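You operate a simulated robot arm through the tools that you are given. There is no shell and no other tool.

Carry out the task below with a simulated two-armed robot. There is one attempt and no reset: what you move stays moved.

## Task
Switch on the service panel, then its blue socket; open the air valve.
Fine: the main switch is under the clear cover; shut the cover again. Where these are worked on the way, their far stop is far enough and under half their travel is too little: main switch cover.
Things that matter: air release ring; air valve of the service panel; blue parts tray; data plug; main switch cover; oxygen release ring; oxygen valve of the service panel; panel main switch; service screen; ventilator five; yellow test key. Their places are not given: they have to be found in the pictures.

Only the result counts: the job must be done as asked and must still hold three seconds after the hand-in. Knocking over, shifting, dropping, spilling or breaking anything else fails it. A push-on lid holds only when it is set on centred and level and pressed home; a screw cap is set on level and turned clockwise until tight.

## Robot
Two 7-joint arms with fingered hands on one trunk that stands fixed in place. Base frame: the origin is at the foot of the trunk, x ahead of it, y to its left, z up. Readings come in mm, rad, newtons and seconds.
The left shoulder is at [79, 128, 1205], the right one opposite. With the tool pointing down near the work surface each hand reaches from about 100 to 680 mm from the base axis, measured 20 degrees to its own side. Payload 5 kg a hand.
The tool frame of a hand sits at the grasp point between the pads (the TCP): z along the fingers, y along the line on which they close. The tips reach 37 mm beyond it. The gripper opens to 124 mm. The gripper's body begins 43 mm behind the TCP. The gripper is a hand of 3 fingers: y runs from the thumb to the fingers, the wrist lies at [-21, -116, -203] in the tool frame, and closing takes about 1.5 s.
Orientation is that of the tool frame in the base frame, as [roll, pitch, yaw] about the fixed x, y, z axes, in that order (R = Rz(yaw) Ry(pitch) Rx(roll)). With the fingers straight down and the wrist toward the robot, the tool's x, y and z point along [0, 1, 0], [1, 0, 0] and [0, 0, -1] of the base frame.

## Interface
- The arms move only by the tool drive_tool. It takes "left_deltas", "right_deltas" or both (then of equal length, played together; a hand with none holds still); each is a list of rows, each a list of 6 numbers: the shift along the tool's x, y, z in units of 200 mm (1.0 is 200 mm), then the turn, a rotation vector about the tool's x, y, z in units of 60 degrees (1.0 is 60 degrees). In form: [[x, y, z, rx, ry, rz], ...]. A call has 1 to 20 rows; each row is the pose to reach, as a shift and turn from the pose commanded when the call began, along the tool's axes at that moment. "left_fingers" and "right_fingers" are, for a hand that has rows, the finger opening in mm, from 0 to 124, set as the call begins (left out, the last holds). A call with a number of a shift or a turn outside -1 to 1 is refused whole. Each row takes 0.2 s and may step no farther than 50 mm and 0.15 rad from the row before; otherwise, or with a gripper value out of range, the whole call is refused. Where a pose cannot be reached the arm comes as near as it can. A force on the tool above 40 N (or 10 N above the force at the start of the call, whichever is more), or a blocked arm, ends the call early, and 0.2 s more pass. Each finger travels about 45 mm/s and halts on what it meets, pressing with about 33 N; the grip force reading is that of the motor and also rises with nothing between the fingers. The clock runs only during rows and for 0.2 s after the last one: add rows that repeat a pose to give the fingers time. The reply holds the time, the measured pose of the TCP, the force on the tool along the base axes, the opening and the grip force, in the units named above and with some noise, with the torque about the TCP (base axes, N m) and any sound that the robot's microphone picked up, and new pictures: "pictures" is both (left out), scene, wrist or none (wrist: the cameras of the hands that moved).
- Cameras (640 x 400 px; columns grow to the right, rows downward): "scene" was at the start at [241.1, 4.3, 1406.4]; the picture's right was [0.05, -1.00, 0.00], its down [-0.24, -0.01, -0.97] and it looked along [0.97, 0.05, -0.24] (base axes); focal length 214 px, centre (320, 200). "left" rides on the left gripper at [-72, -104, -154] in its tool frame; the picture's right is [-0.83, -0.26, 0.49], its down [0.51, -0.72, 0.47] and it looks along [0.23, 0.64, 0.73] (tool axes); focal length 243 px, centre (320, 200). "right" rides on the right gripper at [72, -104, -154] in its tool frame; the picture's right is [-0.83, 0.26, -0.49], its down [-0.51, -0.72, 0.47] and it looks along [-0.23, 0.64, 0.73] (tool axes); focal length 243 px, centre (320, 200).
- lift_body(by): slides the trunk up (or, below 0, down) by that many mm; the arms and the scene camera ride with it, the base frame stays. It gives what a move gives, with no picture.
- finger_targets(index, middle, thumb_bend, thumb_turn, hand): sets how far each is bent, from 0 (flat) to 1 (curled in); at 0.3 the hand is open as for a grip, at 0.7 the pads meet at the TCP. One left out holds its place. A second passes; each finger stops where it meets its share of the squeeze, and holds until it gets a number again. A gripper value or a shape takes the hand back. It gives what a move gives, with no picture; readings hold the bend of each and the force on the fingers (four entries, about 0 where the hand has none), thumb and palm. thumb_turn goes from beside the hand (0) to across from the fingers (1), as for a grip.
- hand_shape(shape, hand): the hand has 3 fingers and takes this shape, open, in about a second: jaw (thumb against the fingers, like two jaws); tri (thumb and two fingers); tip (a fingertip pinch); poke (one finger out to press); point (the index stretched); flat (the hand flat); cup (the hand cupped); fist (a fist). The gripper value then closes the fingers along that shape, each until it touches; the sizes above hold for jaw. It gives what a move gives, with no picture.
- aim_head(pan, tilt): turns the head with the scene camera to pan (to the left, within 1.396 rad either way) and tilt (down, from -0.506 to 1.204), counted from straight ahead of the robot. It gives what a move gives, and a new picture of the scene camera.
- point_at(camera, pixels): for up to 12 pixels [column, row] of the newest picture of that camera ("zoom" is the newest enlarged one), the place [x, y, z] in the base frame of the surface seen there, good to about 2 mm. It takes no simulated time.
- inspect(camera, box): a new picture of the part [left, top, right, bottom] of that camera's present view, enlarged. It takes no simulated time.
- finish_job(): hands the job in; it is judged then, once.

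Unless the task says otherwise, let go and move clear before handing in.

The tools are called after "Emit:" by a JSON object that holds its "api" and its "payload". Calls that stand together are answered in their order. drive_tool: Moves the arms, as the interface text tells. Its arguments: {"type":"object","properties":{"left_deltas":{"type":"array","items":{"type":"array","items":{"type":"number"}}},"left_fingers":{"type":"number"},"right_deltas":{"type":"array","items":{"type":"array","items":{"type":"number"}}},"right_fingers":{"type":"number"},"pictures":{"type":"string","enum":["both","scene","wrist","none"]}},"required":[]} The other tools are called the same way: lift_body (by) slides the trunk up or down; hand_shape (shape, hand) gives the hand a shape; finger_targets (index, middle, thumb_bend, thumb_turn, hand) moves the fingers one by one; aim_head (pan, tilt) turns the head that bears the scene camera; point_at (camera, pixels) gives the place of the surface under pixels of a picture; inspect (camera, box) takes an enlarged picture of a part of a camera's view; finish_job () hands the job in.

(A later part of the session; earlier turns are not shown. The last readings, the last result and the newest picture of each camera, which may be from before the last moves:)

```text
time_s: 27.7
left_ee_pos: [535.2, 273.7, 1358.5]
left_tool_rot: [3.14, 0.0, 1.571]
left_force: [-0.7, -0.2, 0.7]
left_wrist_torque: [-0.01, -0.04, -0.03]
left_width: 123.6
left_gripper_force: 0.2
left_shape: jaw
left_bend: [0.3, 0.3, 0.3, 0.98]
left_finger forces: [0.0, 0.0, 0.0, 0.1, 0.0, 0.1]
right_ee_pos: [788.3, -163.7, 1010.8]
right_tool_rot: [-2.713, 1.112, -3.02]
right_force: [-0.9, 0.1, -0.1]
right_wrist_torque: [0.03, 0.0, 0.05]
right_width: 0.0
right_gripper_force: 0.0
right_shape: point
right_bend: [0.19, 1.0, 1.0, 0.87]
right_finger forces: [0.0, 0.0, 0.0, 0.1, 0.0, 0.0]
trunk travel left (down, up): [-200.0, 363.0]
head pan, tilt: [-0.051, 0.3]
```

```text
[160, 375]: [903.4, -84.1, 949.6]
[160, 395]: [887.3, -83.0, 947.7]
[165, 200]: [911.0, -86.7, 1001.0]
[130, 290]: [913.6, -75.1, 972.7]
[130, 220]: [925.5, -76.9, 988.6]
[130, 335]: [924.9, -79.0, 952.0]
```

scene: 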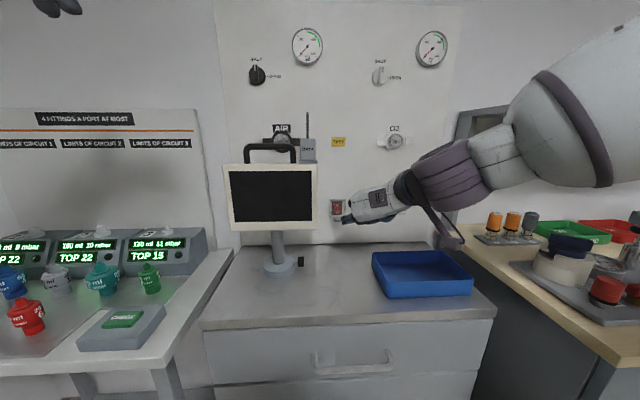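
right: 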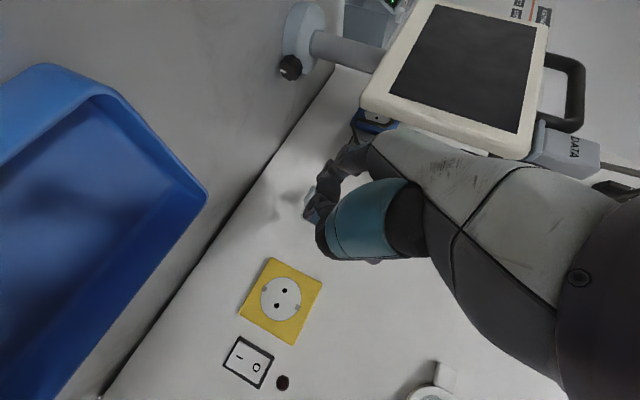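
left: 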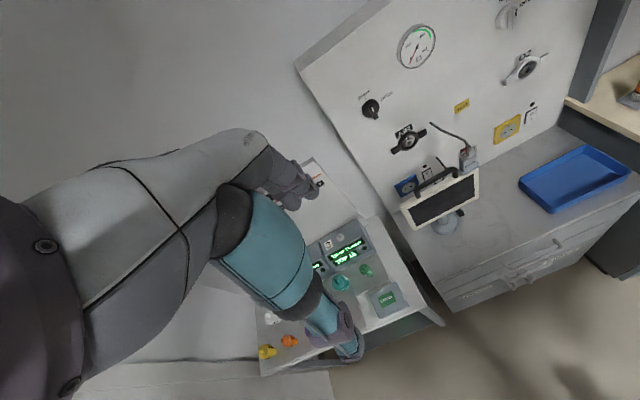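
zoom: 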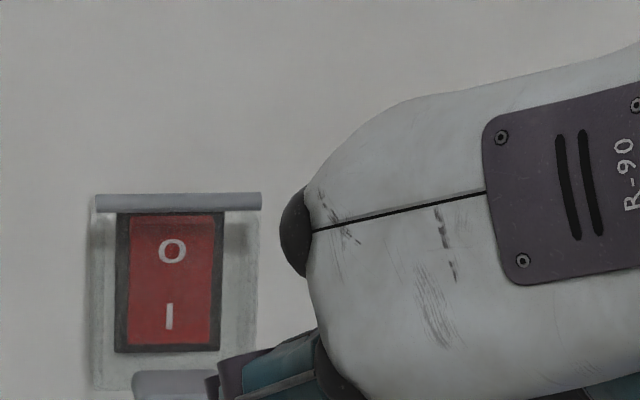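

The cover is shut again (tab back at (887,-83,948)) with the rocker on I. Before reaching the blue switch behind the screen I'll slim the hand: thumb out beside the palm.

Emit:
{"api": "finger_targets", "payload": {"hand": "right", "thumb_turn": 0, "thumb_bend": 0.6, "index": 0.05}}

Emit:
{"api": "drive_tool", "payload": {"right_deltas": [[0.05, 0, -0.1, 0, 0, 0], [0.1, 0, -0.2, 0, 0, 0]]}}

Emit:
{"api": "inspect", "payload": {"camera": "scene", "box": [320, 160, 448, 240]}}

Emit:
{"api": "inspect", "payload": {"camera": "right", "box": [280, 90, 440, 270]}}

```text
time_s: 28.7
left_ee_pos: [535.8, 273.6, 1358.5]
left_tool_rot: [3.141, 0.0, 1.57]
left_force: [0.0, -0.1, 0.4]
left_wrist_torque: [0.03, -0.05, 0.0]
left_width: 123.7
left_gripper_force: 0.0
left_shape: jaw
left_bend: [0.3, 0.3, 0.3, 0.98]
left_finger forces: [0.1, 0.1, 0.1, 0.0, 0.0, 0.0]
right_ee_pos: [788.2, -163.9, 1010.6]
right_tool_rot: [-2.705, 1.109, -3.011]
right_force: [-0.2, -0.2, 0.5]
right_wrist_torque: [0.02, 0.01, -0.01]
right_width: 145.8
right_gripper_force: 0.1
right_shape: fingers
right_bend: [0.05, 1.0, 0.6, 0.0]
right_finger forces: [0.1, 0.0, 0.0, 0.1, 0.0, 0.0]
trunk travel left (down, up): [-200.0, 363.0]
head pan, tilt: [-0.051, 0.3]
```

```text
time_s: 29.3
left_ee_pos: [534.9, 272.5, 1359.0]
left_tool_rot: [3.14, 0.0, 1.57]
left_force: [-0.9, -0.5, 0.0]
left_wrist_torque: [0.01, 0.03, 0.01]
left_width: 123.5
left_gripper_force: 0.0
left_shape: jaw
left_bend: [0.3, 0.3, 0.3, 0.98]
left_finger forces: [0.0, 0.0, 0.1, 0.1, 0.0, 0.1]
right_ee_pos: [744.3, -152.0, 1008.5]
right_tool_rot: [-2.71, 1.11, -3.018]
right_force: [0.0, -0.7, 1.0]
right_wrist_torque: [0.0, -0.01, -0.01]
right_width: 145.8
right_gripper_force: 0.0
right_shape: fingers
right_bend: [0.05, 1.0, 0.6, 0.0]
right_finger forces: [0.0, 0.1, 0.0, 0.0, 0.0, 0.0]
trunk travel left (down, up): [-200.0, 363.0]
head pan, tilt: [-0.051, 0.3]
```

scene: 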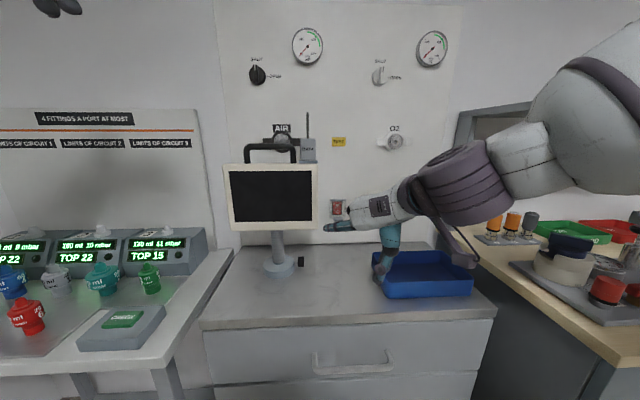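
right: 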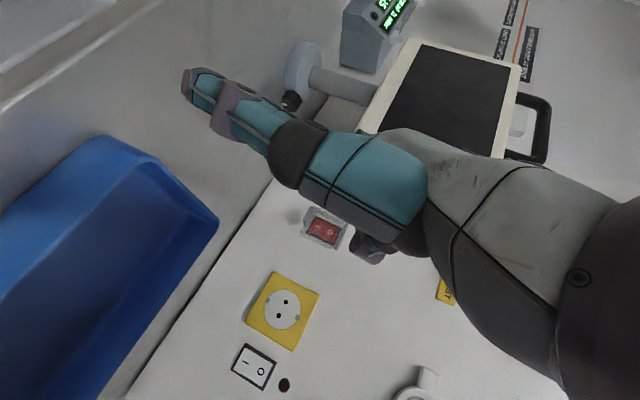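

```text
5.00 times, centred on (384, 200) of scene
```

zoom: 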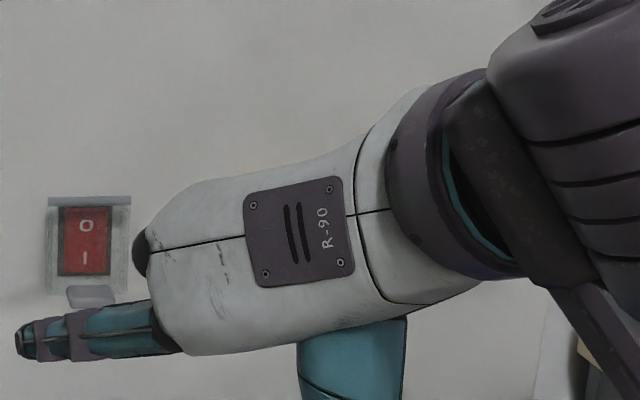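

```text
2.22 times, centred on (360, 180) of right
```

zoom: 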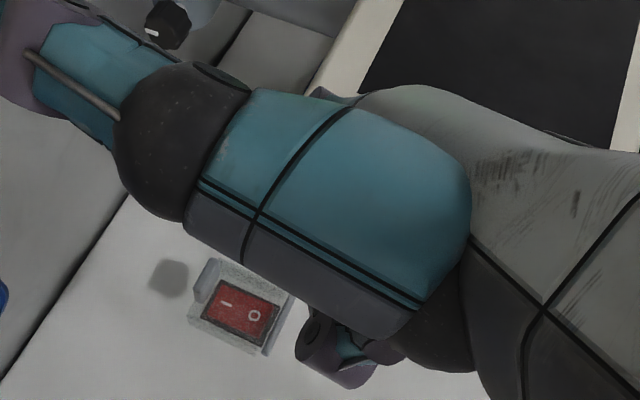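

The thumb now hangs beside the hand, freeing the palm side. I'll measure thumb tip, index tip, middle knuckle and the tray rim.

Emit:
{"api": "point_at", "payload": {"camera": "scene", "pixels": [[325, 228], [330, 227], [352, 230], [352, 212], [380, 280], [377, 268], [390, 240], [395, 228], [345, 207], [375, 256], [375, 290]]}}

Emit:
{"api": "point_at", "payload": {"camera": "right", "pixels": [[190, 80], [230, 110], [300, 150], [365, 245], [375, 255], [380, 165], [350, 205], [120, 150], [215, 220], [400, 240]]}}

```text
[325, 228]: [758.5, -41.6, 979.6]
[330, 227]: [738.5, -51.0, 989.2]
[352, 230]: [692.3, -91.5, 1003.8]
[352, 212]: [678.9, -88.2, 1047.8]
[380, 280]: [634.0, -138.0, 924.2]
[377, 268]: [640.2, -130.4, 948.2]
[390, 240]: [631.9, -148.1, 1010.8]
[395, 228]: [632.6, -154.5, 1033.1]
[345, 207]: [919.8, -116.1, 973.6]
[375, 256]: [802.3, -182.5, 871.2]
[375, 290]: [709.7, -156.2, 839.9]
```

```text
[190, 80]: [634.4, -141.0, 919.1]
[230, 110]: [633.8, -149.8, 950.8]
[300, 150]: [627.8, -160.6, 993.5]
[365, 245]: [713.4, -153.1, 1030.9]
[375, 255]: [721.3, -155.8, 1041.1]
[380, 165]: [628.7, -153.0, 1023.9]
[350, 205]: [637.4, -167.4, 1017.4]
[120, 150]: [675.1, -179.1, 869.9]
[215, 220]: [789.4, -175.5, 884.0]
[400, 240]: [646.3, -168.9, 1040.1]
```

With index straight, finger, hand and wrist line up at about 37° left yaw—well suited to reach past the screen's right edge. The thumb hangs too low, so I'll curl it fully and look.

Emit:
{"api": "finger_targets", "payload": {"hand": "right", "thumb_turn": 0.3, "thumb_bend": 1.0}}

Emit:
{"api": "drive_tool", "payload": {"right_deltas": [[0, 0, 0, 0, 0, 0]]}}

Emit:
{"api": "point_at", "payload": {"camera": "right", "pixels": [[345, 155], [330, 180], [320, 205], [315, 230], [340, 240], [365, 245], [350, 205], [380, 180]]}}

Emit:
{"api": "inspect", "payload": {"camera": "scene", "box": [320, 190, 432, 260]}}

```text
time_s: 30.3
left_ee_pos: [536.2, 272.3, 1358.1]
left_tool_rot: [-3.14, 0.001, 1.571]
left_force: [0.7, 1.1, 0.2]
left_wrist_torque: [-0.02, 0.0, -0.04]
left_width: 123.4
left_gripper_force: 0.1
left_shape: jaw
left_bend: [0.3, 0.3, 0.3, 0.98]
left_finger forces: [0.0, 0.0, 0.0, 0.0, 0.0, 0.1]
right_ee_pos: [746.5, -152.7, 1008.4]
right_tool_rot: [-2.706, 1.109, -3.014]
right_force: [0.2, -0.9, -0.4]
right_wrist_torque: [0.01, 0.0, -0.02]
right_width: 63.8
right_gripper_force: 0.1
right_shape: fingers
right_bend: [0.05, 1.0, 1.0, 0.31]
right_finger forces: [0.0, 0.0, 0.1, 0.0, 0.1, 0.1]
trunk travel left (down, up): [-200.0, 363.0]
head pan, tilt: [-0.051, 0.3]
```

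```text
time_s: 30.7
left_ee_pos: [535.6, 273.1, 1358.8]
left_tool_rot: [-3.141, -0.001, 1.571]
left_force: [0.1, 1.3, 0.3]
left_wrist_torque: [-0.01, -0.02, 0.01]
left_width: 123.5
left_gripper_force: 0.0
left_shape: jaw
left_bend: [0.3, 0.3, 0.3, 0.98]
left_finger forces: [0.0, 0.0, 0.1, 0.0, 0.0, 0.0]
right_ee_pos: [745.4, -152.6, 1009.5]
right_tool_rot: [-2.708, 1.11, -3.015]
right_force: [0.0, -0.6, 0.0]
right_wrist_torque: [-0.04, 0.0, 0.01]
right_width: 64.1
right_gripper_force: 0.0
right_shape: fingers
right_bend: [0.05, 1.0, 1.0, 0.31]
right_finger forces: [0.0, 0.0, 0.0, 0.0, 0.0, 0.1]
trunk travel left (down, up): [-200.0, 363.0]
head pan, tilt: [-0.051, 0.3]
```

scene: 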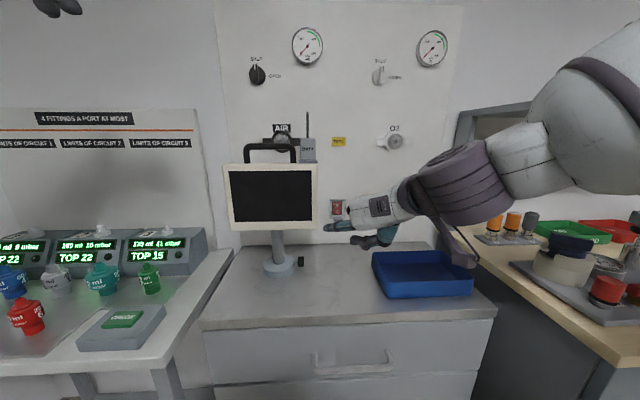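
right: 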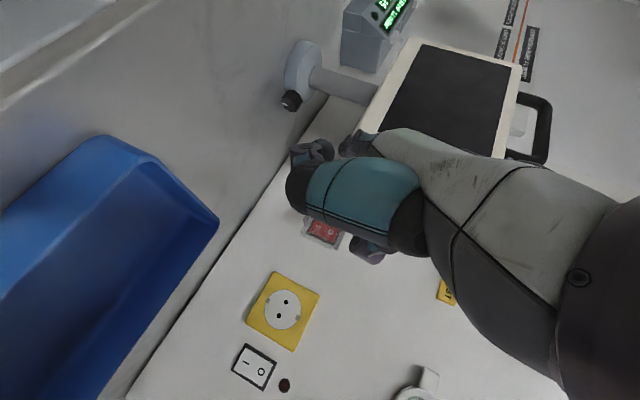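

```text
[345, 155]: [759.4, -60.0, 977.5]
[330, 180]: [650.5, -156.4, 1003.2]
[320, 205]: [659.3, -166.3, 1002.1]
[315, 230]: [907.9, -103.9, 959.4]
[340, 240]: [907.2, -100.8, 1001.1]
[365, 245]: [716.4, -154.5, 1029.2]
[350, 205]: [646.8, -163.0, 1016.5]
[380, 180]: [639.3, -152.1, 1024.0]
```

```text
5.71 times, centred on (376, 225) of scene
```

zoom: 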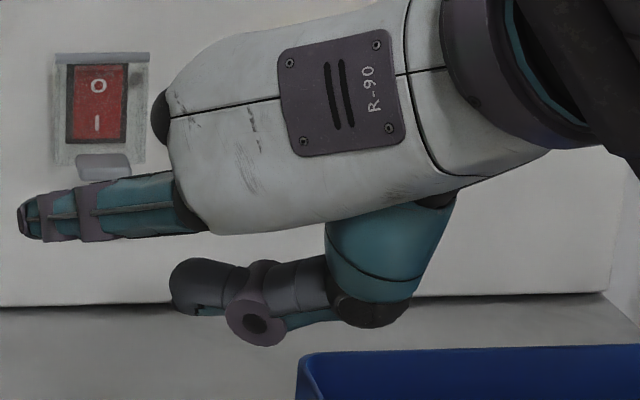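

The curled thumb now lies folded beneath the index. I'll measure its extents.

Emit:
{"api": "point_at", "payload": {"camera": "zoom", "pixels": [[25, 218], [35, 235], [185, 285], [200, 305], [255, 330], [255, 342], [320, 310], [370, 315], [330, 270], [190, 215], [175, 120], [190, 80]]}}

Emit:
{"api": "point_at", "payload": {"camera": "right", "pixels": [[300, 150], [325, 150], [300, 185], [310, 215], [350, 225], [385, 240], [370, 255], [410, 245]]}}

```text
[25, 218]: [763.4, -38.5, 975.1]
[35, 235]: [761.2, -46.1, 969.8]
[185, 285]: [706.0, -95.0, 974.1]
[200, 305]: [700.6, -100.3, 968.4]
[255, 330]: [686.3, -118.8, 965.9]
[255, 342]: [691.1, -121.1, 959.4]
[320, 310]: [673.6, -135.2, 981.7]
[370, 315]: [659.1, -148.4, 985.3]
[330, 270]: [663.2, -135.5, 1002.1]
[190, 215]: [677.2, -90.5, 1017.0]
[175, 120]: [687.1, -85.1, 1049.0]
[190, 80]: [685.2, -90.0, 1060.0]
```

```text
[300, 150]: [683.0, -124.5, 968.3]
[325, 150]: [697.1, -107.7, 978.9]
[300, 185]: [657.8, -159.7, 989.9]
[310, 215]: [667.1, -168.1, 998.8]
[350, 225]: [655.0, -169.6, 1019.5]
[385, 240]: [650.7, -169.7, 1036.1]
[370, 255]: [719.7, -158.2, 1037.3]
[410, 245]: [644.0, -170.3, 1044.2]
```

The folded hand is compact: thumb's lowest point is only ~20 mm below the index tip. I'll move low beside the screen's right edge toward the blue switch, stopping short to check clearance to the screen and cable.

Emit:
{"api": "drive_tool", "payload": {"right_deltas": [[0.045, 0, 0.097, -0.006, -0.017, 0.021], [0.09, 0, 0.194, -0.012, -0.034, 0.043], [0.136, 0, 0.291, -0.018, -0.051, 0.064], [0.096, 0.085, 0.342, -0.018, -0.051, 0.064], [0.056, 0.17, 0.392, -0.018, -0.051, 0.064], [0.016, 0.255, 0.443, -0.018, -0.051, 0.064]]}}

Emit:
{"api": "inspect", "payload": {"camera": "right", "box": [270, 60, 430, 260]}}

Emit:
{"api": "inspect", "payload": {"camera": "scene", "box": [300, 170, 396, 230]}}

```text
time_s: 32.1
left_ee_pos: [537.3, 273.1, 1358.0]
left_tool_rot: [-3.14, -0.001, 1.571]
left_force: [0.6, 0.4, 0.0]
left_wrist_torque: [-0.03, 0.02, 0.03]
left_width: 123.6
left_gripper_force: 0.0
left_shape: jaw
left_bend: [0.3, 0.3, 0.3, 0.98]
left_finger forces: [0.0, 0.1, 0.0, 0.0, 0.0, 0.0]
right_ee_pos: [835.1, -130.9, 959.0]
right_tool_rot: [-2.823, 1.184, -3.119]
right_force: [0.6, 0.2, -0.6]
right_wrist_torque: [0.02, 0.02, -0.02]
right_width: 63.7
right_gripper_force: 0.1
right_shape: fingers
right_bend: [0.05, 1.0, 1.0, 0.31]
right_finger forces: [0.0, 0.0, 0.1, 0.0, 0.0, 0.1]
trunk travel left (down, up): [-200.0, 363.0]
head pan, tilt: [-0.051, 0.3]
```

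scene: 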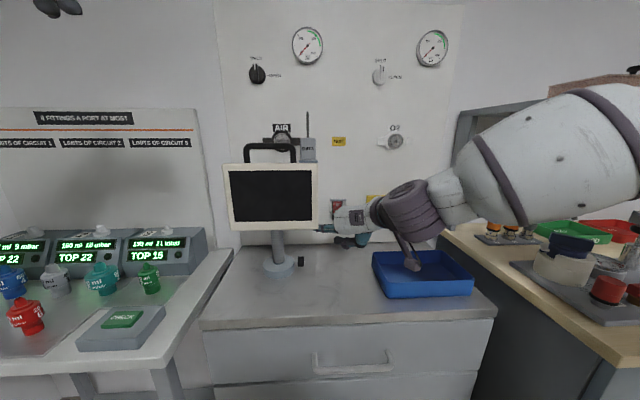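
right: 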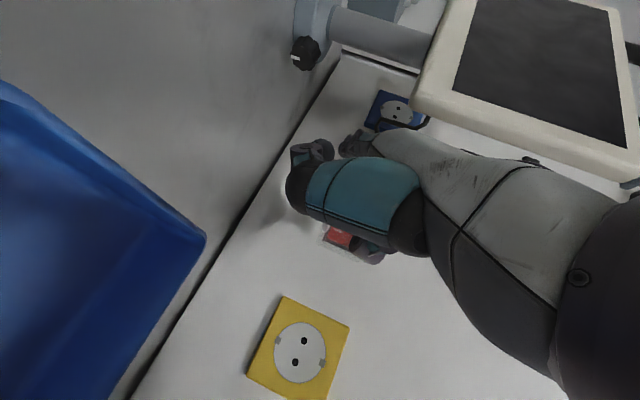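

```text
2.00 times, centred on (350, 160) of right
```

zoom: 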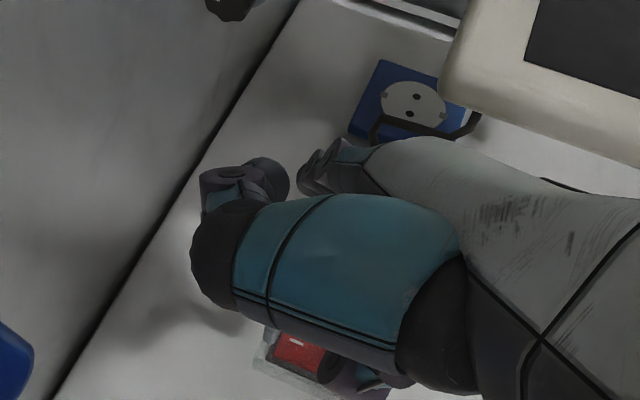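

```text
6.67 times, centred on (348, 200) of scene
```

zoom: 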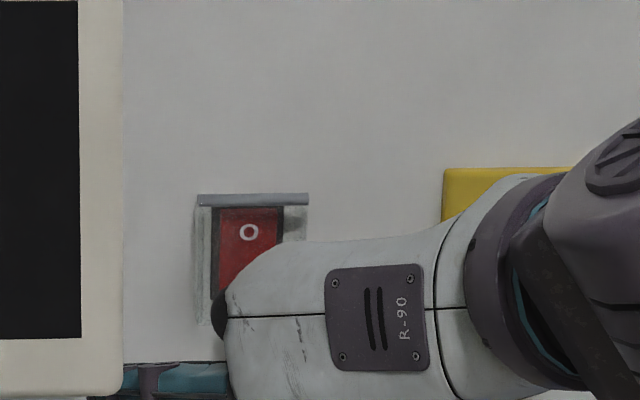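

The fingertip is calculated at (850,-19,933), beside the screen's lower right corner and below the cable. I'll slide it in along the finger's own direction, still low.

Emit:
{"api": "drive_tool", "payload": {"right_deltas": [[-0.019, 0.061, 0.028, 0, 0, 0], [-0.037, 0.122, 0.056, 0, 0, 0], [-0.056, 0.182, 0.085, 0, 0, 0], [-0.075, 0.243, 0.113, 0, 0, 0], [-0.093, 0.304, 0.141, 0, 0, 0], [-0.112, 0.365, 0.169, 0, 0, 0]]}}

Emit:
{"api": "inspect", "payload": {"camera": "right", "box": [270, 60, 430, 260]}}

Emit:
{"api": "inspect", "payload": {"camera": "scene", "box": [300, 170, 396, 230]}}

```text
time_s: 33.5
left_ee_pos: [536.0, 273.0, 1357.3]
left_tool_rot: [-3.141, 0.0, 1.57]
left_force: [-0.8, 1.0, -0.6]
left_wrist_torque: [-0.02, 0.02, 0.01]
left_width: 123.6
left_gripper_force: 0.1
left_shape: jaw
left_bend: [0.3, 0.3, 0.3, 0.98]
left_finger forces: [0.0, 0.0, 0.0, 0.0, 0.1, 0.0]
right_ee_pos: [893.4, -71.2, 958.1]
right_tool_rot: [-2.826, 1.182, -3.121]
right_force: [-0.1, -0.5, -0.1]
right_wrist_torque: [-0.04, 0.04, -0.03]
right_width: 63.7
right_gripper_force: 0.0
right_shape: fingers
right_bend: [0.05, 1.0, 1.0, 0.31]
right_finger forces: [0.1, 0.0, 0.0, 0.0, 0.1, 0.1]
trunk travel left (down, up): [-200.0, 363.0]
head pan, tilt: [-0.051, 0.3]
```

scene: 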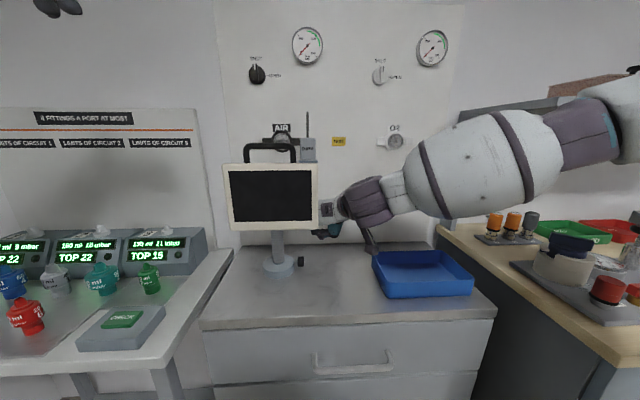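
right: 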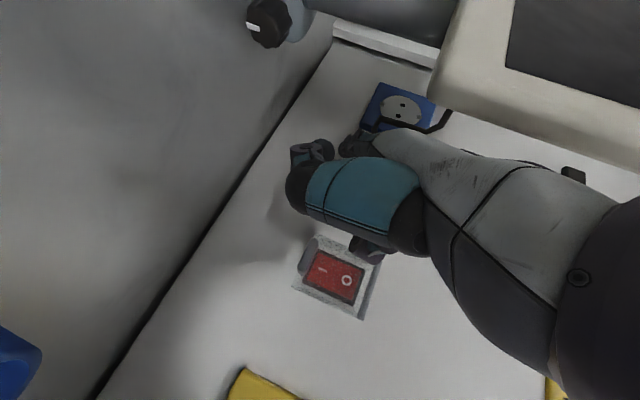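

```text
2.00 times, centred on (350, 160) of right
```

zoom: 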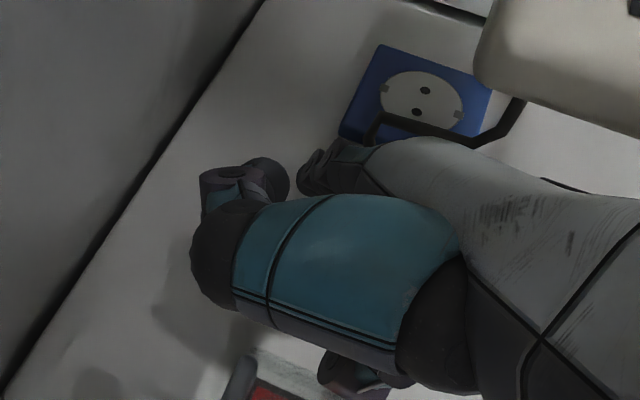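

```text
6.67 times, centred on (348, 200) of scene
```

zoom: 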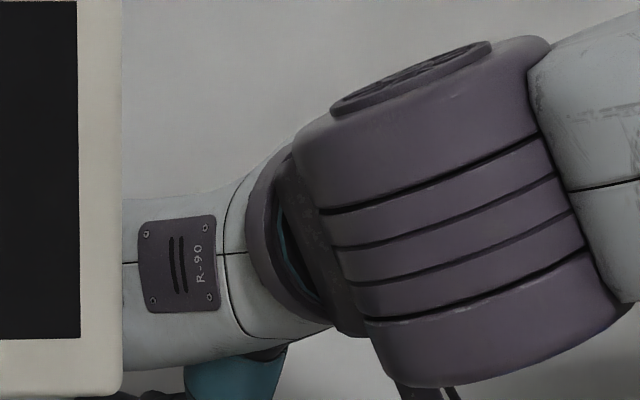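

No contact so far. I'll check the fingertip location seen from the wrist camera, and the cable.

Emit:
{"api": "point_at", "payload": {"camera": "right", "pixels": [[342, 152], [350, 140], [360, 142], [375, 122], [400, 126], [430, 120], [445, 112], [370, 250], [325, 150], [400, 100]]}}

Emit:
{"api": "inspect", "payload": {"camera": "right", "box": [325, 80, 445, 170]}}

Emit:
{"api": "inspect", "payload": {"camera": "left", "box": [0, 0, 640, 400]}}

```text
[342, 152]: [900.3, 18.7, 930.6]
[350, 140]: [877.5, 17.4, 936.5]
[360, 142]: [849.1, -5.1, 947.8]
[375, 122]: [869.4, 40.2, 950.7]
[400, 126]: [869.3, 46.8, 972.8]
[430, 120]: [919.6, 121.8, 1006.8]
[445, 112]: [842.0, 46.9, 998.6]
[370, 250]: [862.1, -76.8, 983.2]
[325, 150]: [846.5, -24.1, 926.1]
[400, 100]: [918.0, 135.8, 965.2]
```

```text
4.44 times, centred on (385, 125) of right
```

zoom: 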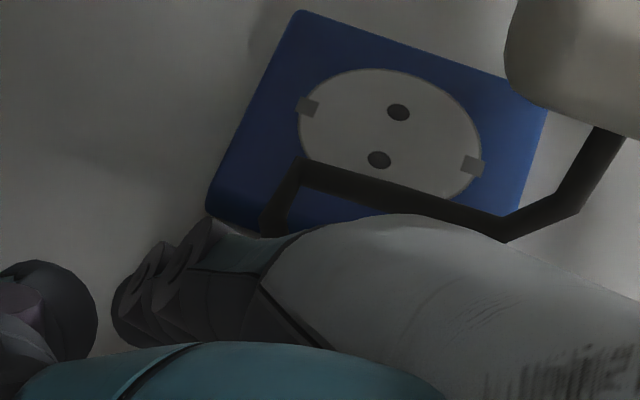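

```text
1.00 times, centred on (320, 200) of left (not enlarged: the box is as wide or as high as the picture)
```

zoom: 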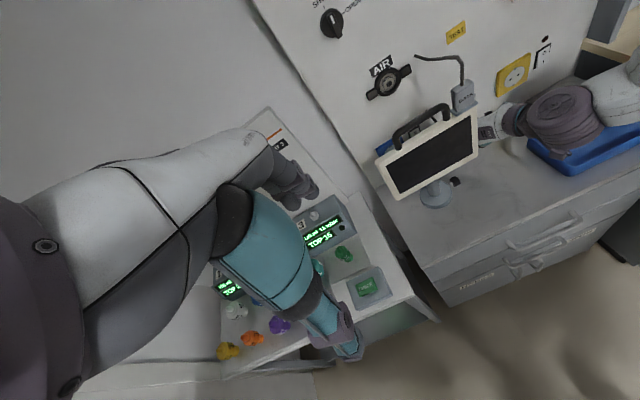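

The cable is undisturbed at (869,40,951). Now I'll raise the tip ~22 mm to the I end's height and press forward gently.

Emit:
{"api": "drive_tool", "payload": {"right_deltas": [[-0.034, -0.004, -0.013, 0, 0, 0], [-0.068, -0.009, -0.026, 0, 0, 0], [-0.102, -0.013, -0.039, 0, 0, 0], [-0.11, -0.008, -0.021, 0, 0, 0], [-0.117, -0.002, -0.004, 0, 0, 0], [-0.125, 0.003, 0.014, 0, 0, 0], [-0.132, 0.009, 0.031, 0, 0, 0], [-0.14, 0.014, 0.049, 0, 0, 0]]}}

Emit:
{"api": "inspect", "payload": {"camera": "right", "box": [325, 80, 445, 170]}}

```text
time_s: 35.1
left_ee_pos: [531.5, 271.4, 1361.8]
left_tool_rot: [3.138, -0.002, 1.571]
left_force: [0.0, 0.0, 0.7]
left_wrist_torque: [0.0, 0.06, -0.01]
left_width: 123.7
left_gripper_force: 0.1
left_shape: jaw
left_bend: [0.3, 0.3, 0.3, 0.98]
left_finger forces: [0.0, 0.1, 0.0, 0.0, 0.1, 0.0]
right_ee_pos: [903.2, -72.6, 985.8]
right_tool_rot: [-2.826, 1.184, -3.119]
right_force: [-35.4, -16.3, 4.1]
right_wrist_torque: [-0.09, 1.11, 3.64]
right_width: 61.1
right_gripper_force: 17.1
right_shape: fingers
right_bend: [0.03, 1.0, 1.0, 0.31]
right_finger forces: [34.0, 0.1, 0.1, 0.0, 0.0, 0.0]
trunk travel left (down, up): [-200.0, 363.0]
head pan, tilt: [-0.051, 0.3]
stopped in row 8 (right hand): the force on the tool passed its limit at 42 N (the readings are from after the stop); the commanded pose is now the measured one
```

scene: 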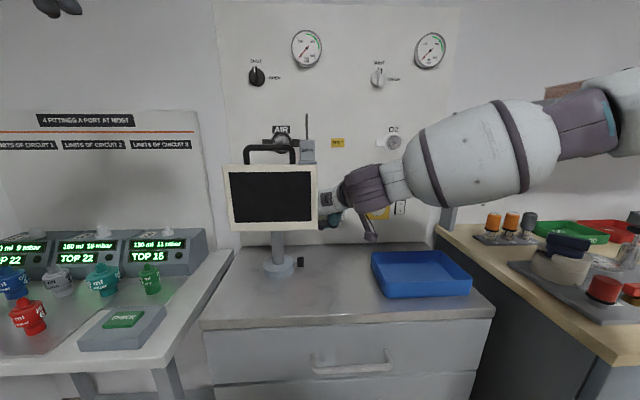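
right: 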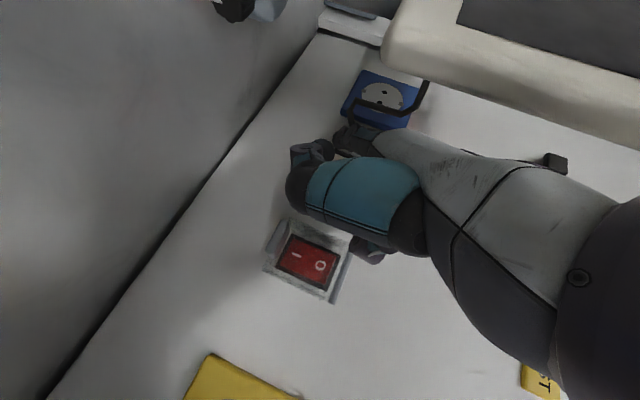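

```text
4.44 times, centred on (385, 125) of right
```

zoom: 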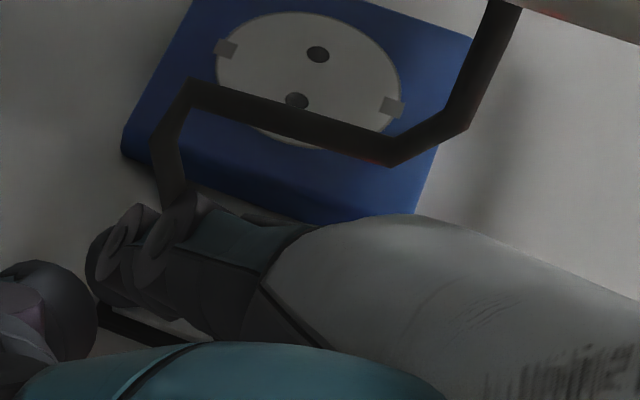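

A red glow appears near the lamp, so the press seems to have worked. I'll retreat the same way: back, down, then out along the finger.

Emit:
{"api": "drive_tool", "payload": {"right_deltas": [[0.015, -0.011, -0.035, 0, 0, 0], [0.07, -0.004, -0.014, 0, 0, 0], [0.126, 0.003, 0.007, 0, 0, 0], [0.154, -0.088, -0.035, 0, 0, 0], [0.182, -0.179, -0.077, 0, 0, 0], [0.21, -0.27, -0.119, 0, 0, 0], [0.238, -0.361, -0.161, 0, 0, 0], [0.273, -0.457, -0.219, 0, 0, 0], [0.307, -0.553, -0.277, 0, 0, 0], [0.342, -0.649, -0.335, 0, 0, 0]]}}

Emit:
{"api": "inspect", "payload": {"camera": "right", "box": [320, 40, 460, 170]}}

Emit:
{"api": "inspect", "payload": {"camera": "scene", "box": [300, 170, 396, 230]}}

```text
time_s: 37.3
left_ee_pos: [535.0, 272.2, 1359.8]
left_tool_rot: [3.14, -0.001, 1.571]
left_force: [0.0, 0.1, 0.6]
left_wrist_torque: [0.02, 0.02, 0.01]
left_width: 123.8
left_gripper_force: 0.0
left_shape: jaw
left_bend: [0.3, 0.3, 0.3, 0.98]
left_finger forces: [0.0, 0.1, 0.0, 0.0, 0.1, 0.1]
right_ee_pos: [786.3, -177.5, 959.5]
right_tool_rot: [-2.826, 1.186, -3.123]
right_force: [-0.1, -0.3, 0.5]
right_wrist_torque: [0.02, -0.02, 0.03]
right_width: 63.8
right_gripper_force: 0.1
right_shape: fingers
right_bend: [0.05, 1.0, 1.0, 0.31]
right_finger forces: [0.1, 0.1, 0.1, 0.0, 0.0, 0.1]
trunk travel left (down, up): [-200.0, 363.0]
head pan, tilt: [-0.051, 0.3]
```

scene: 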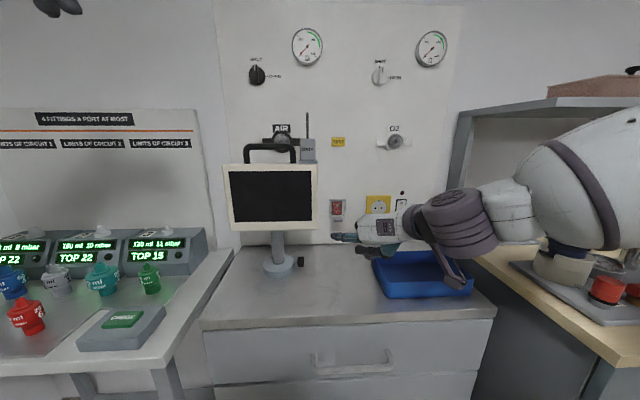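
right: 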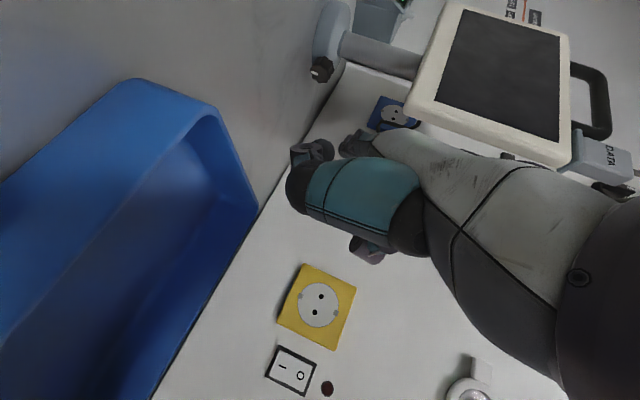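

```text
3.08 times, centred on (390, 105) of right
```

zoom: 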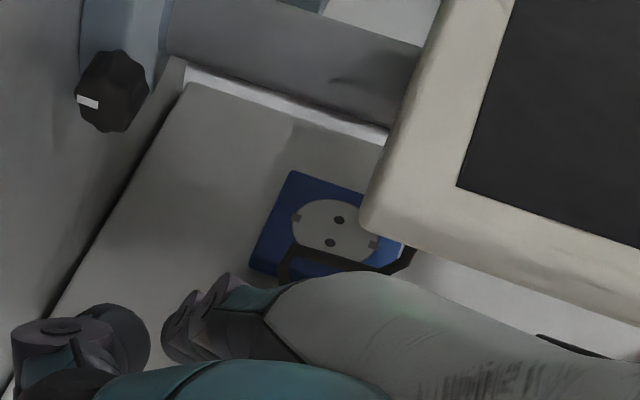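

```text
6.67 times, centred on (348, 200) of scene
```

zoom: 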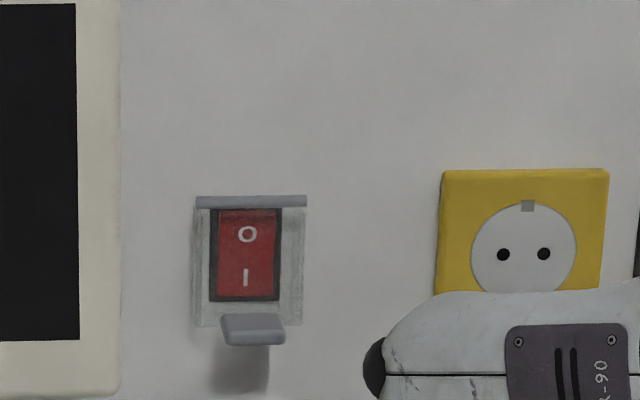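

The cover and main look right. I'll move the right hand back and up, to where its camera earlier saw the blue switch clearly.

Emit:
{"api": "drive_tool", "payload": {"right_deltas": [[-0.093, -0.069, -0.154, 0, 0, 0], [-0.187, -0.138, -0.308, 0, 0, 0], [-0.28, -0.207, -0.462, 0, 0, 0], [-0.374, -0.276, -0.616, 0, 0, 0], [-0.467, -0.345, -0.77, 0, 0, 0]]}}

Emit:
{"api": "inspect", "payload": {"camera": "right", "box": [190, 90, 360, 250]}}

```text
time_s: 38.5
left_ee_pos: [533.2, 273.9, 1359.4]
left_tool_rot: [3.14, 0.001, 1.571]
left_force: [-0.6, 0.8, 1.3]
left_wrist_torque: [-0.04, -0.04, 0.05]
left_width: 123.5
left_gripper_force: 0.1
left_shape: jaw
left_bend: [0.3, 0.3, 0.3, 0.98]
left_finger forces: [0.0, 0.0, 0.0, 0.1, 0.0, 0.0]
right_ee_pos: [663.6, -195.6, 1107.9]
right_tool_rot: [-2.821, 1.186, -3.117]
right_force: [-0.7, -0.2, 1.3]
right_wrist_torque: [-0.02, 0.0, -0.01]
right_width: 63.3
right_gripper_force: 0.0
right_shape: fingers
right_bend: [0.05, 1.0, 1.0, 0.31]
right_finger forces: [0.0, 0.1, 0.0, 0.0, 0.0, 0.0]
trunk travel left (down, up): [-200.0, 363.0]
head pan, tilt: [-0.051, 0.3]
```

scene: 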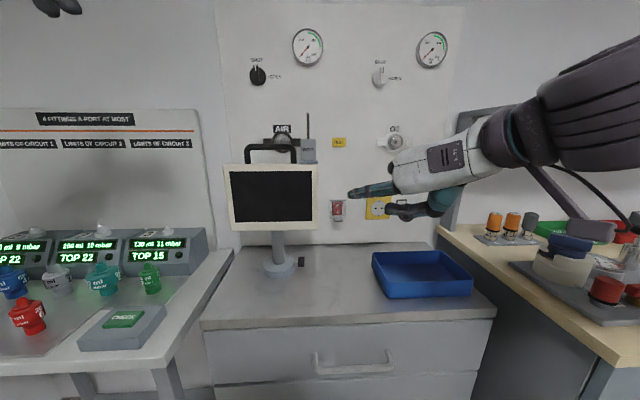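
right: 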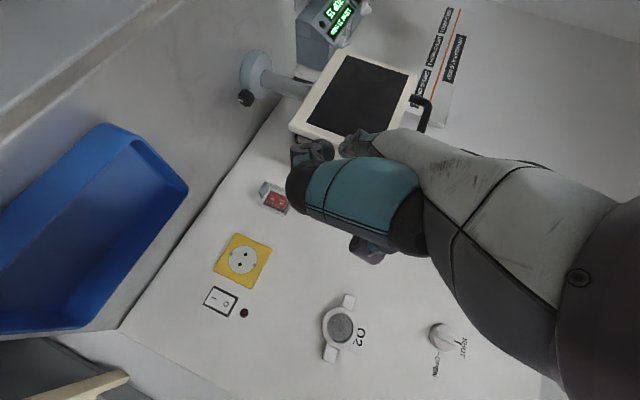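

```text
2.50 times, centred on (275, 170) of right
```

zoom: 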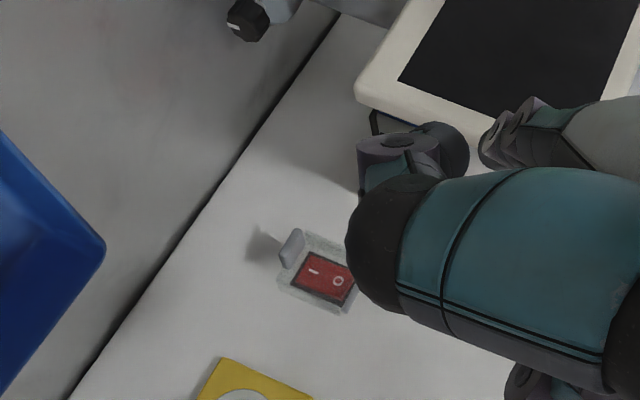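

The curled thumb blocks that view. Before raising the trunk (needed for the valve and for the left camera's view), I'll check where the shelf is relative to the right arm.

Emit:
{"api": "point_at", "payload": {"camera": "scene", "pixels": [[470, 112], [540, 104], [600, 104], [455, 200], [440, 230], [520, 120], [580, 60], [500, 135], [560, 130], [590, 200], [620, 100], [600, 340]]}}

Emit:
{"api": "aim_head", "payload": {"pan": -0.7, "tilt": 0.3}}

```text
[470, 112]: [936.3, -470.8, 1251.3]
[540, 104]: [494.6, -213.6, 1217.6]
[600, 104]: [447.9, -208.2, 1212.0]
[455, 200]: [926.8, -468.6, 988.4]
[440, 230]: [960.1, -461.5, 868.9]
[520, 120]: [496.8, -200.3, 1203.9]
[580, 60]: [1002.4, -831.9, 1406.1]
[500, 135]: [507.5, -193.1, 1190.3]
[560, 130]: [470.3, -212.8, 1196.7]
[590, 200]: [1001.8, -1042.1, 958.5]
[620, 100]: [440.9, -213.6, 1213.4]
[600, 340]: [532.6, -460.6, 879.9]
```

```text
time_s: 39.5
left_ee_pos: [536.1, 274.2, 1358.4]
left_tool_rot: [-3.141, 0.0, 1.571]
left_force: [0.4, -0.2, 0.3]
left_wrist_torque: [0.0, -0.02, 0.02]
left_width: 123.8
left_gripper_force: 0.0
left_shape: jaw
left_bend: [0.3, 0.3, 0.3, 0.98]
left_finger forces: [0.0, 0.1, 0.0, 0.1, 0.0, 0.1]
right_ee_pos: [667.6, -196.3, 1107.2]
right_tool_rot: [-2.824, 1.184, -3.121]
right_force: [0.5, 0.0, -0.3]
right_wrist_torque: [0.0, 0.01, -0.02]
right_width: 63.9
right_gripper_force: 0.1
right_shape: fingers
right_bend: [0.05, 1.0, 1.0, 0.31]
right_finger forces: [0.0, 0.0, 0.0, 0.0, 0.1, 0.0]
trunk travel left (down, up): [-200.0, 363.0]
head pan, tilt: [-0.7, 0.3]
```

scene: 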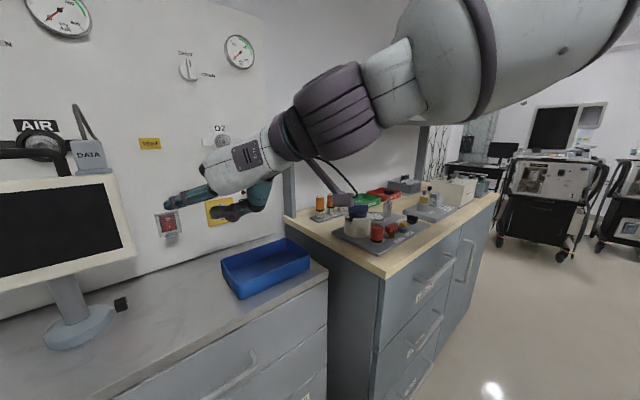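

The arm is well clear of the shelf (arm x<500, shelf x>700). I'll raise the trunk back by 200 mm and look with the left camera at the blue switch and with the head at the valve.

Emit:
{"api": "lift_body", "payload": {"by": 200}}

Emit:
{"api": "aim_head", "payload": {"pan": 0.1, "tilt": 0.2}}

Emit:
{"api": "inspect", "payload": {"camera": "left", "box": [390, 130, 500, 240]}}

Emit:
{"api": "inspect", "payload": {"camera": "left", "box": [350, 80, 400, 130]}}

Emit:
{"api": "point_at", "payload": {"camera": "zoom", "pixels": [[280, 200], [260, 220], [300, 240], [310, 270], [250, 170], [330, 180], [200, 250], [240, 300], [290, 170], [320, 220]]}}

```text
time_s: 41.7
left_ee_pos: [536.7, 273.7, 1558.4]
left_tool_rot: [3.14, 0.001, 1.57]
left_force: [0.3, -0.8, -0.6]
left_wrist_torque: [0.04, 0.02, 0.01]
left_width: 123.7
left_gripper_force: 0.1
left_shape: jaw
left_bend: [0.3, 0.3, 0.3, 0.98]
left_finger forces: [0.1, 0.0, 0.1, 0.1, 0.0, 0.0]
right_ee_pos: [666.9, -196.1, 1308.4]
right_tool_rot: [-2.823, 1.184, -3.119]
right_force: [0.1, -0.1, 0.1]
right_wrist_torque: [-0.02, -0.01, 0.01]
right_width: 63.8
right_gripper_force: 0.1
right_shape: fingers
right_bend: [0.05, 1.0, 1.0, 0.31]
right_finger forces: [0.0, 0.1, 0.0, 0.1, 0.1, 0.0]
trunk travel left (down, up): [-400.0, 163.0]
head pan, tilt: [-0.7, 0.3]
```

```text
time_s: 42.8
left_ee_pos: [536.5, 273.1, 1558.1]
left_tool_rot: [3.141, 0.0, 1.571]
left_force: [0.4, -0.1, -0.8]
left_wrist_torque: [0.02, 0.0, 0.01]
left_width: 123.6
left_gripper_force: 0.0
left_shape: jaw
left_bend: [0.3, 0.3, 0.3, 0.98]
left_finger forces: [0.1, 0.0, 0.1, 0.0, 0.0, 0.0]
right_ee_pos: [667.1, -196.9, 1308.9]
right_tool_rot: [-2.822, 1.183, -3.118]
right_force: [-0.2, -0.1, 0.6]
right_wrist_torque: [0.01, -0.05, 0.03]
right_width: 63.9
right_gripper_force: 0.1
right_shape: fingers
right_bend: [0.05, 1.0, 1.0, 0.31]
right_finger forces: [0.0, 0.1, 0.0, 0.0, 0.0, 0.1]
trunk travel left (down, up): [-400.0, 163.0]
head pan, tilt: [0.099, 0.201]
```

scene: 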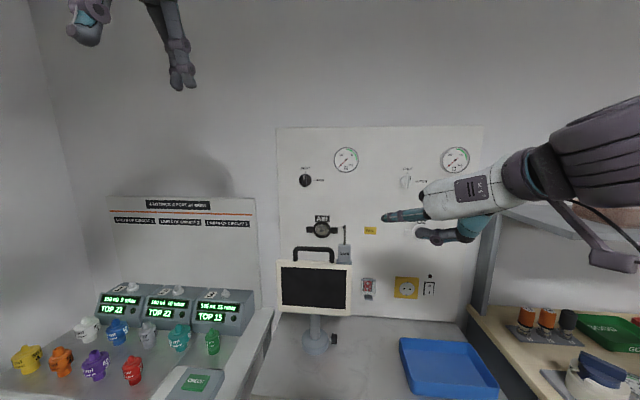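

```text
3.64 times, centred on (445, 185) of left
```

zoom: 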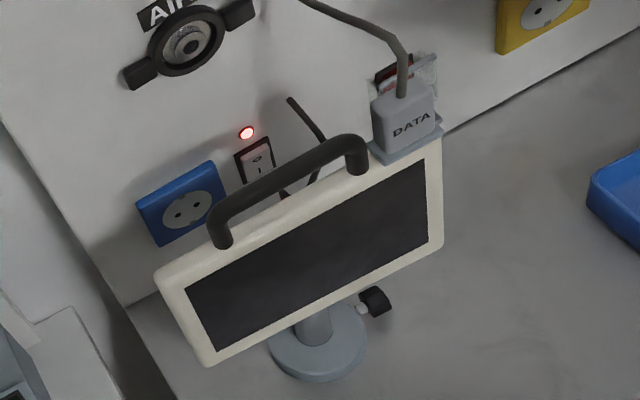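

```text
8.00 times, centred on (375, 105) of left
```

zoom: 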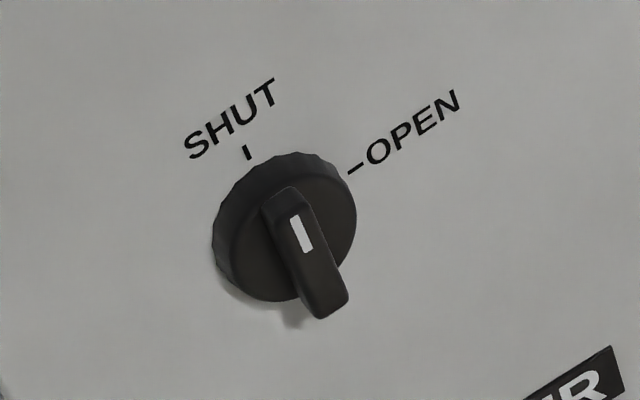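

```text
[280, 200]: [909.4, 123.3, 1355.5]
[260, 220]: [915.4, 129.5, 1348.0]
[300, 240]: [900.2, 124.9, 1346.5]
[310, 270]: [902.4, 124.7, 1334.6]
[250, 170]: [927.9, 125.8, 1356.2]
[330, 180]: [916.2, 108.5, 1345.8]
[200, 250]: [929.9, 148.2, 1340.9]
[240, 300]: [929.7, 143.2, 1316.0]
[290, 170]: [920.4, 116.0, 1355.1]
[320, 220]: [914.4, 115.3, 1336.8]
```

The lamp beside the blue socket is lit, so main and blue socket are both on. The AIR knob has a raised vertical bar (x 900–915, z≈1313–1357, y≈119). I'll bring the left hand forward, turning it to point at the panel.

Emit:
{"api": "drive_tool", "payload": {"left_deltas": [[-0.052, 0.074, 0.113, -0.1364, 0, 0], [-0.104, 0.149, 0.226, -0.2727, 0, 0], [-0.156, 0.223, 0.339, -0.4091, 0, 0], [-0.209, 0.297, 0.451, -0.5455, 0, 0], [-0.261, 0.371, 0.564, -0.6818, 0, 0], [-0.313, 0.446, 0.677, -0.8182, 0, 0], [-0.365, 0.52, 0.79, -0.9545, 0, 0]]}}

```text
time_s: 44.4
left_ee_pos: [643.3, 201.6, 1399.1]
left_tool_rot: [2.145, 0.002, 1.573]
left_force: [0.1, 0.1, 0.0]
left_wrist_torque: [0.02, -0.01, -0.01]
left_width: 123.8
left_gripper_force: 0.1
left_shape: jaw
left_bend: [0.3, 0.3, 0.3, 0.98]
left_finger forces: [0.0, 0.0, 0.0, 0.0, 0.0, 0.0]
right_ee_pos: [670.0, -195.3, 1306.7]
right_tool_rot: [-2.818, 1.182, -3.113]
right_force: [0.8, 0.5, 0.1]
right_wrist_torque: [-0.01, -0.01, 0.01]
right_width: 63.9
right_gripper_force: 0.1
right_shape: fingers
right_bend: [0.05, 1.0, 1.0, 0.31]
right_finger forces: [0.0, 0.0, 0.0, 0.0, 0.1, 0.1]
trunk travel left (down, up): [-400.0, 163.0]
head pan, tilt: [0.099, 0.201]
```

scene: 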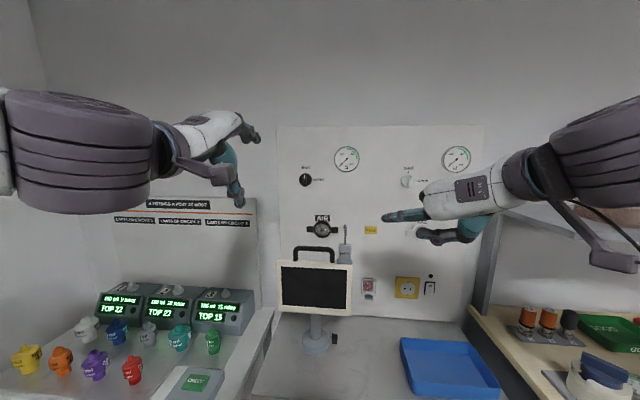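
left: 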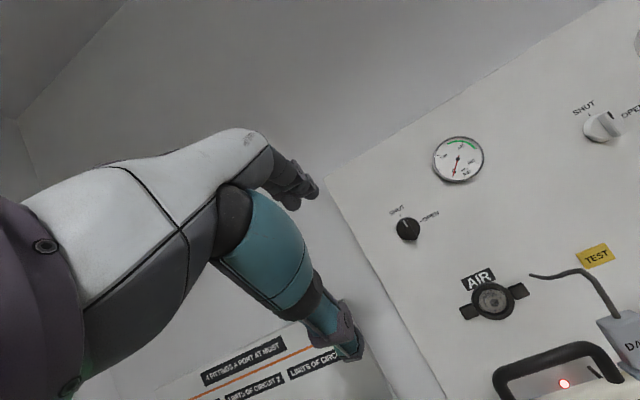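

Fully reached. I'll finish the forward turn while moving forward and right toward the knob's height.

Emit:
{"api": "drive_tool", "payload": {"left_deltas": [[-0.06, -0.001, 0.072, -0.11, 0, 0], [-0.12, -0.002, 0.144, -0.22, 0, 0], [-0.18, -0.004, 0.216, -0.33, 0, 0], [-0.24, -0.005, 0.288, -0.44, 0, 0], [-0.3, -0.006, 0.36, -0.5455, 0, 0]], "pictures": "scene"}}

```text
time_s: 45.6
left_ee_pos: [704.0, 139.8, 1359.1]
left_tool_rot: [1.571, -0.001, 1.57]
left_force: [-0.5, 0.1, -0.7]
left_wrist_torque: [0.0, 0.0, 0.01]
left_width: 124.0
left_gripper_force: 0.0
left_shape: jaw
left_bend: [0.3, 0.3, 0.3, 0.98]
left_finger forces: [0.0, 0.0, 0.0, 0.0, 0.0, 0.0]
right_ee_pos: [669.4, -196.4, 1307.3]
right_tool_rot: [-2.826, 1.181, -3.121]
right_force: [0.6, 0.4, -0.5]
right_wrist_torque: [0.0, -0.05, 0.0]
right_width: 63.7
right_gripper_force: 0.0
right_shape: fingers
right_bend: [0.05, 1.0, 1.0, 0.31]
right_finger forces: [0.0, 0.0, 0.1, 0.0, 0.0, 0.0]
trunk travel left (down, up): [-400.0, 163.0]
head pan, tilt: [0.099, 0.201]
```

scene: 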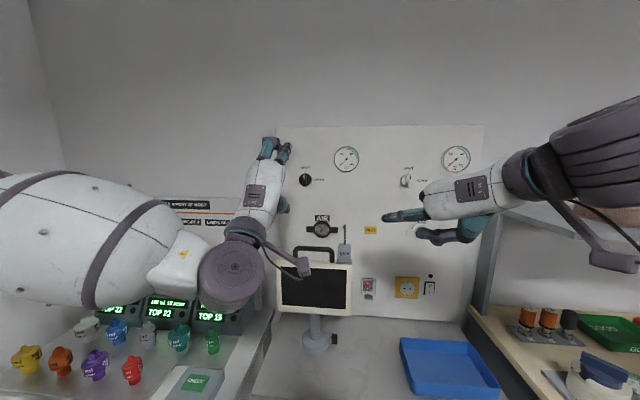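

The left hand now points straight forward, palm down, at (704,140,1359). I'll roll it 90° (thumb up, handshake pose) so it can pinch the vertical bar and then turn clockwise back to this reachable pose.

Emit:
{"api": "drive_tool", "payload": {"left_deltas": [[0, 0, 0, 0, 0, -0.13], [0, 0, 0, 0, 0, -0.26], [0, 0, 0, 0, 0, -0.39], [0, 0, 0, 0, 0, -0.52], [0, 0, 0, 0, 0, -0.65], [0, 0, 0, 0, 0, -0.78]], "pictures": "scene"}}

```text
time_s: 47.0
left_ee_pos: [700.7, 140.0, 1359.2]
left_tool_rot: [1.571, 0.818, 1.571]
left_force: [0.4, 0.5, 1.7]
left_wrist_torque: [-0.03, 0.07, -0.02]
left_width: 124.0
left_gripper_force: 0.1
left_shape: jaw
left_bend: [0.3, 0.3, 0.3, 0.98]
left_finger forces: [0.1, 0.0, 0.0, 0.0, 0.0, 0.0]
right_ee_pos: [668.4, -195.0, 1306.5]
right_tool_rot: [-2.825, 1.183, -3.119]
right_force: [0.5, -0.3, 0.1]
right_wrist_torque: [-0.01, 0.0, -0.02]
right_width: 63.6
right_gripper_force: 0.0
right_shape: fingers
right_bend: [0.05, 1.0, 1.0, 0.31]
right_finger forces: [0.1, 0.1, 0.0, 0.1, 0.0, 0.0]
trunk travel left (down, up): [-400.0, 163.0]
head pan, tilt: [0.099, 0.201]
```

scene: 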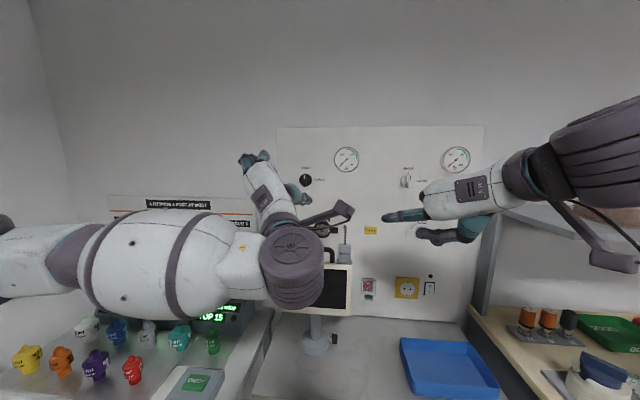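

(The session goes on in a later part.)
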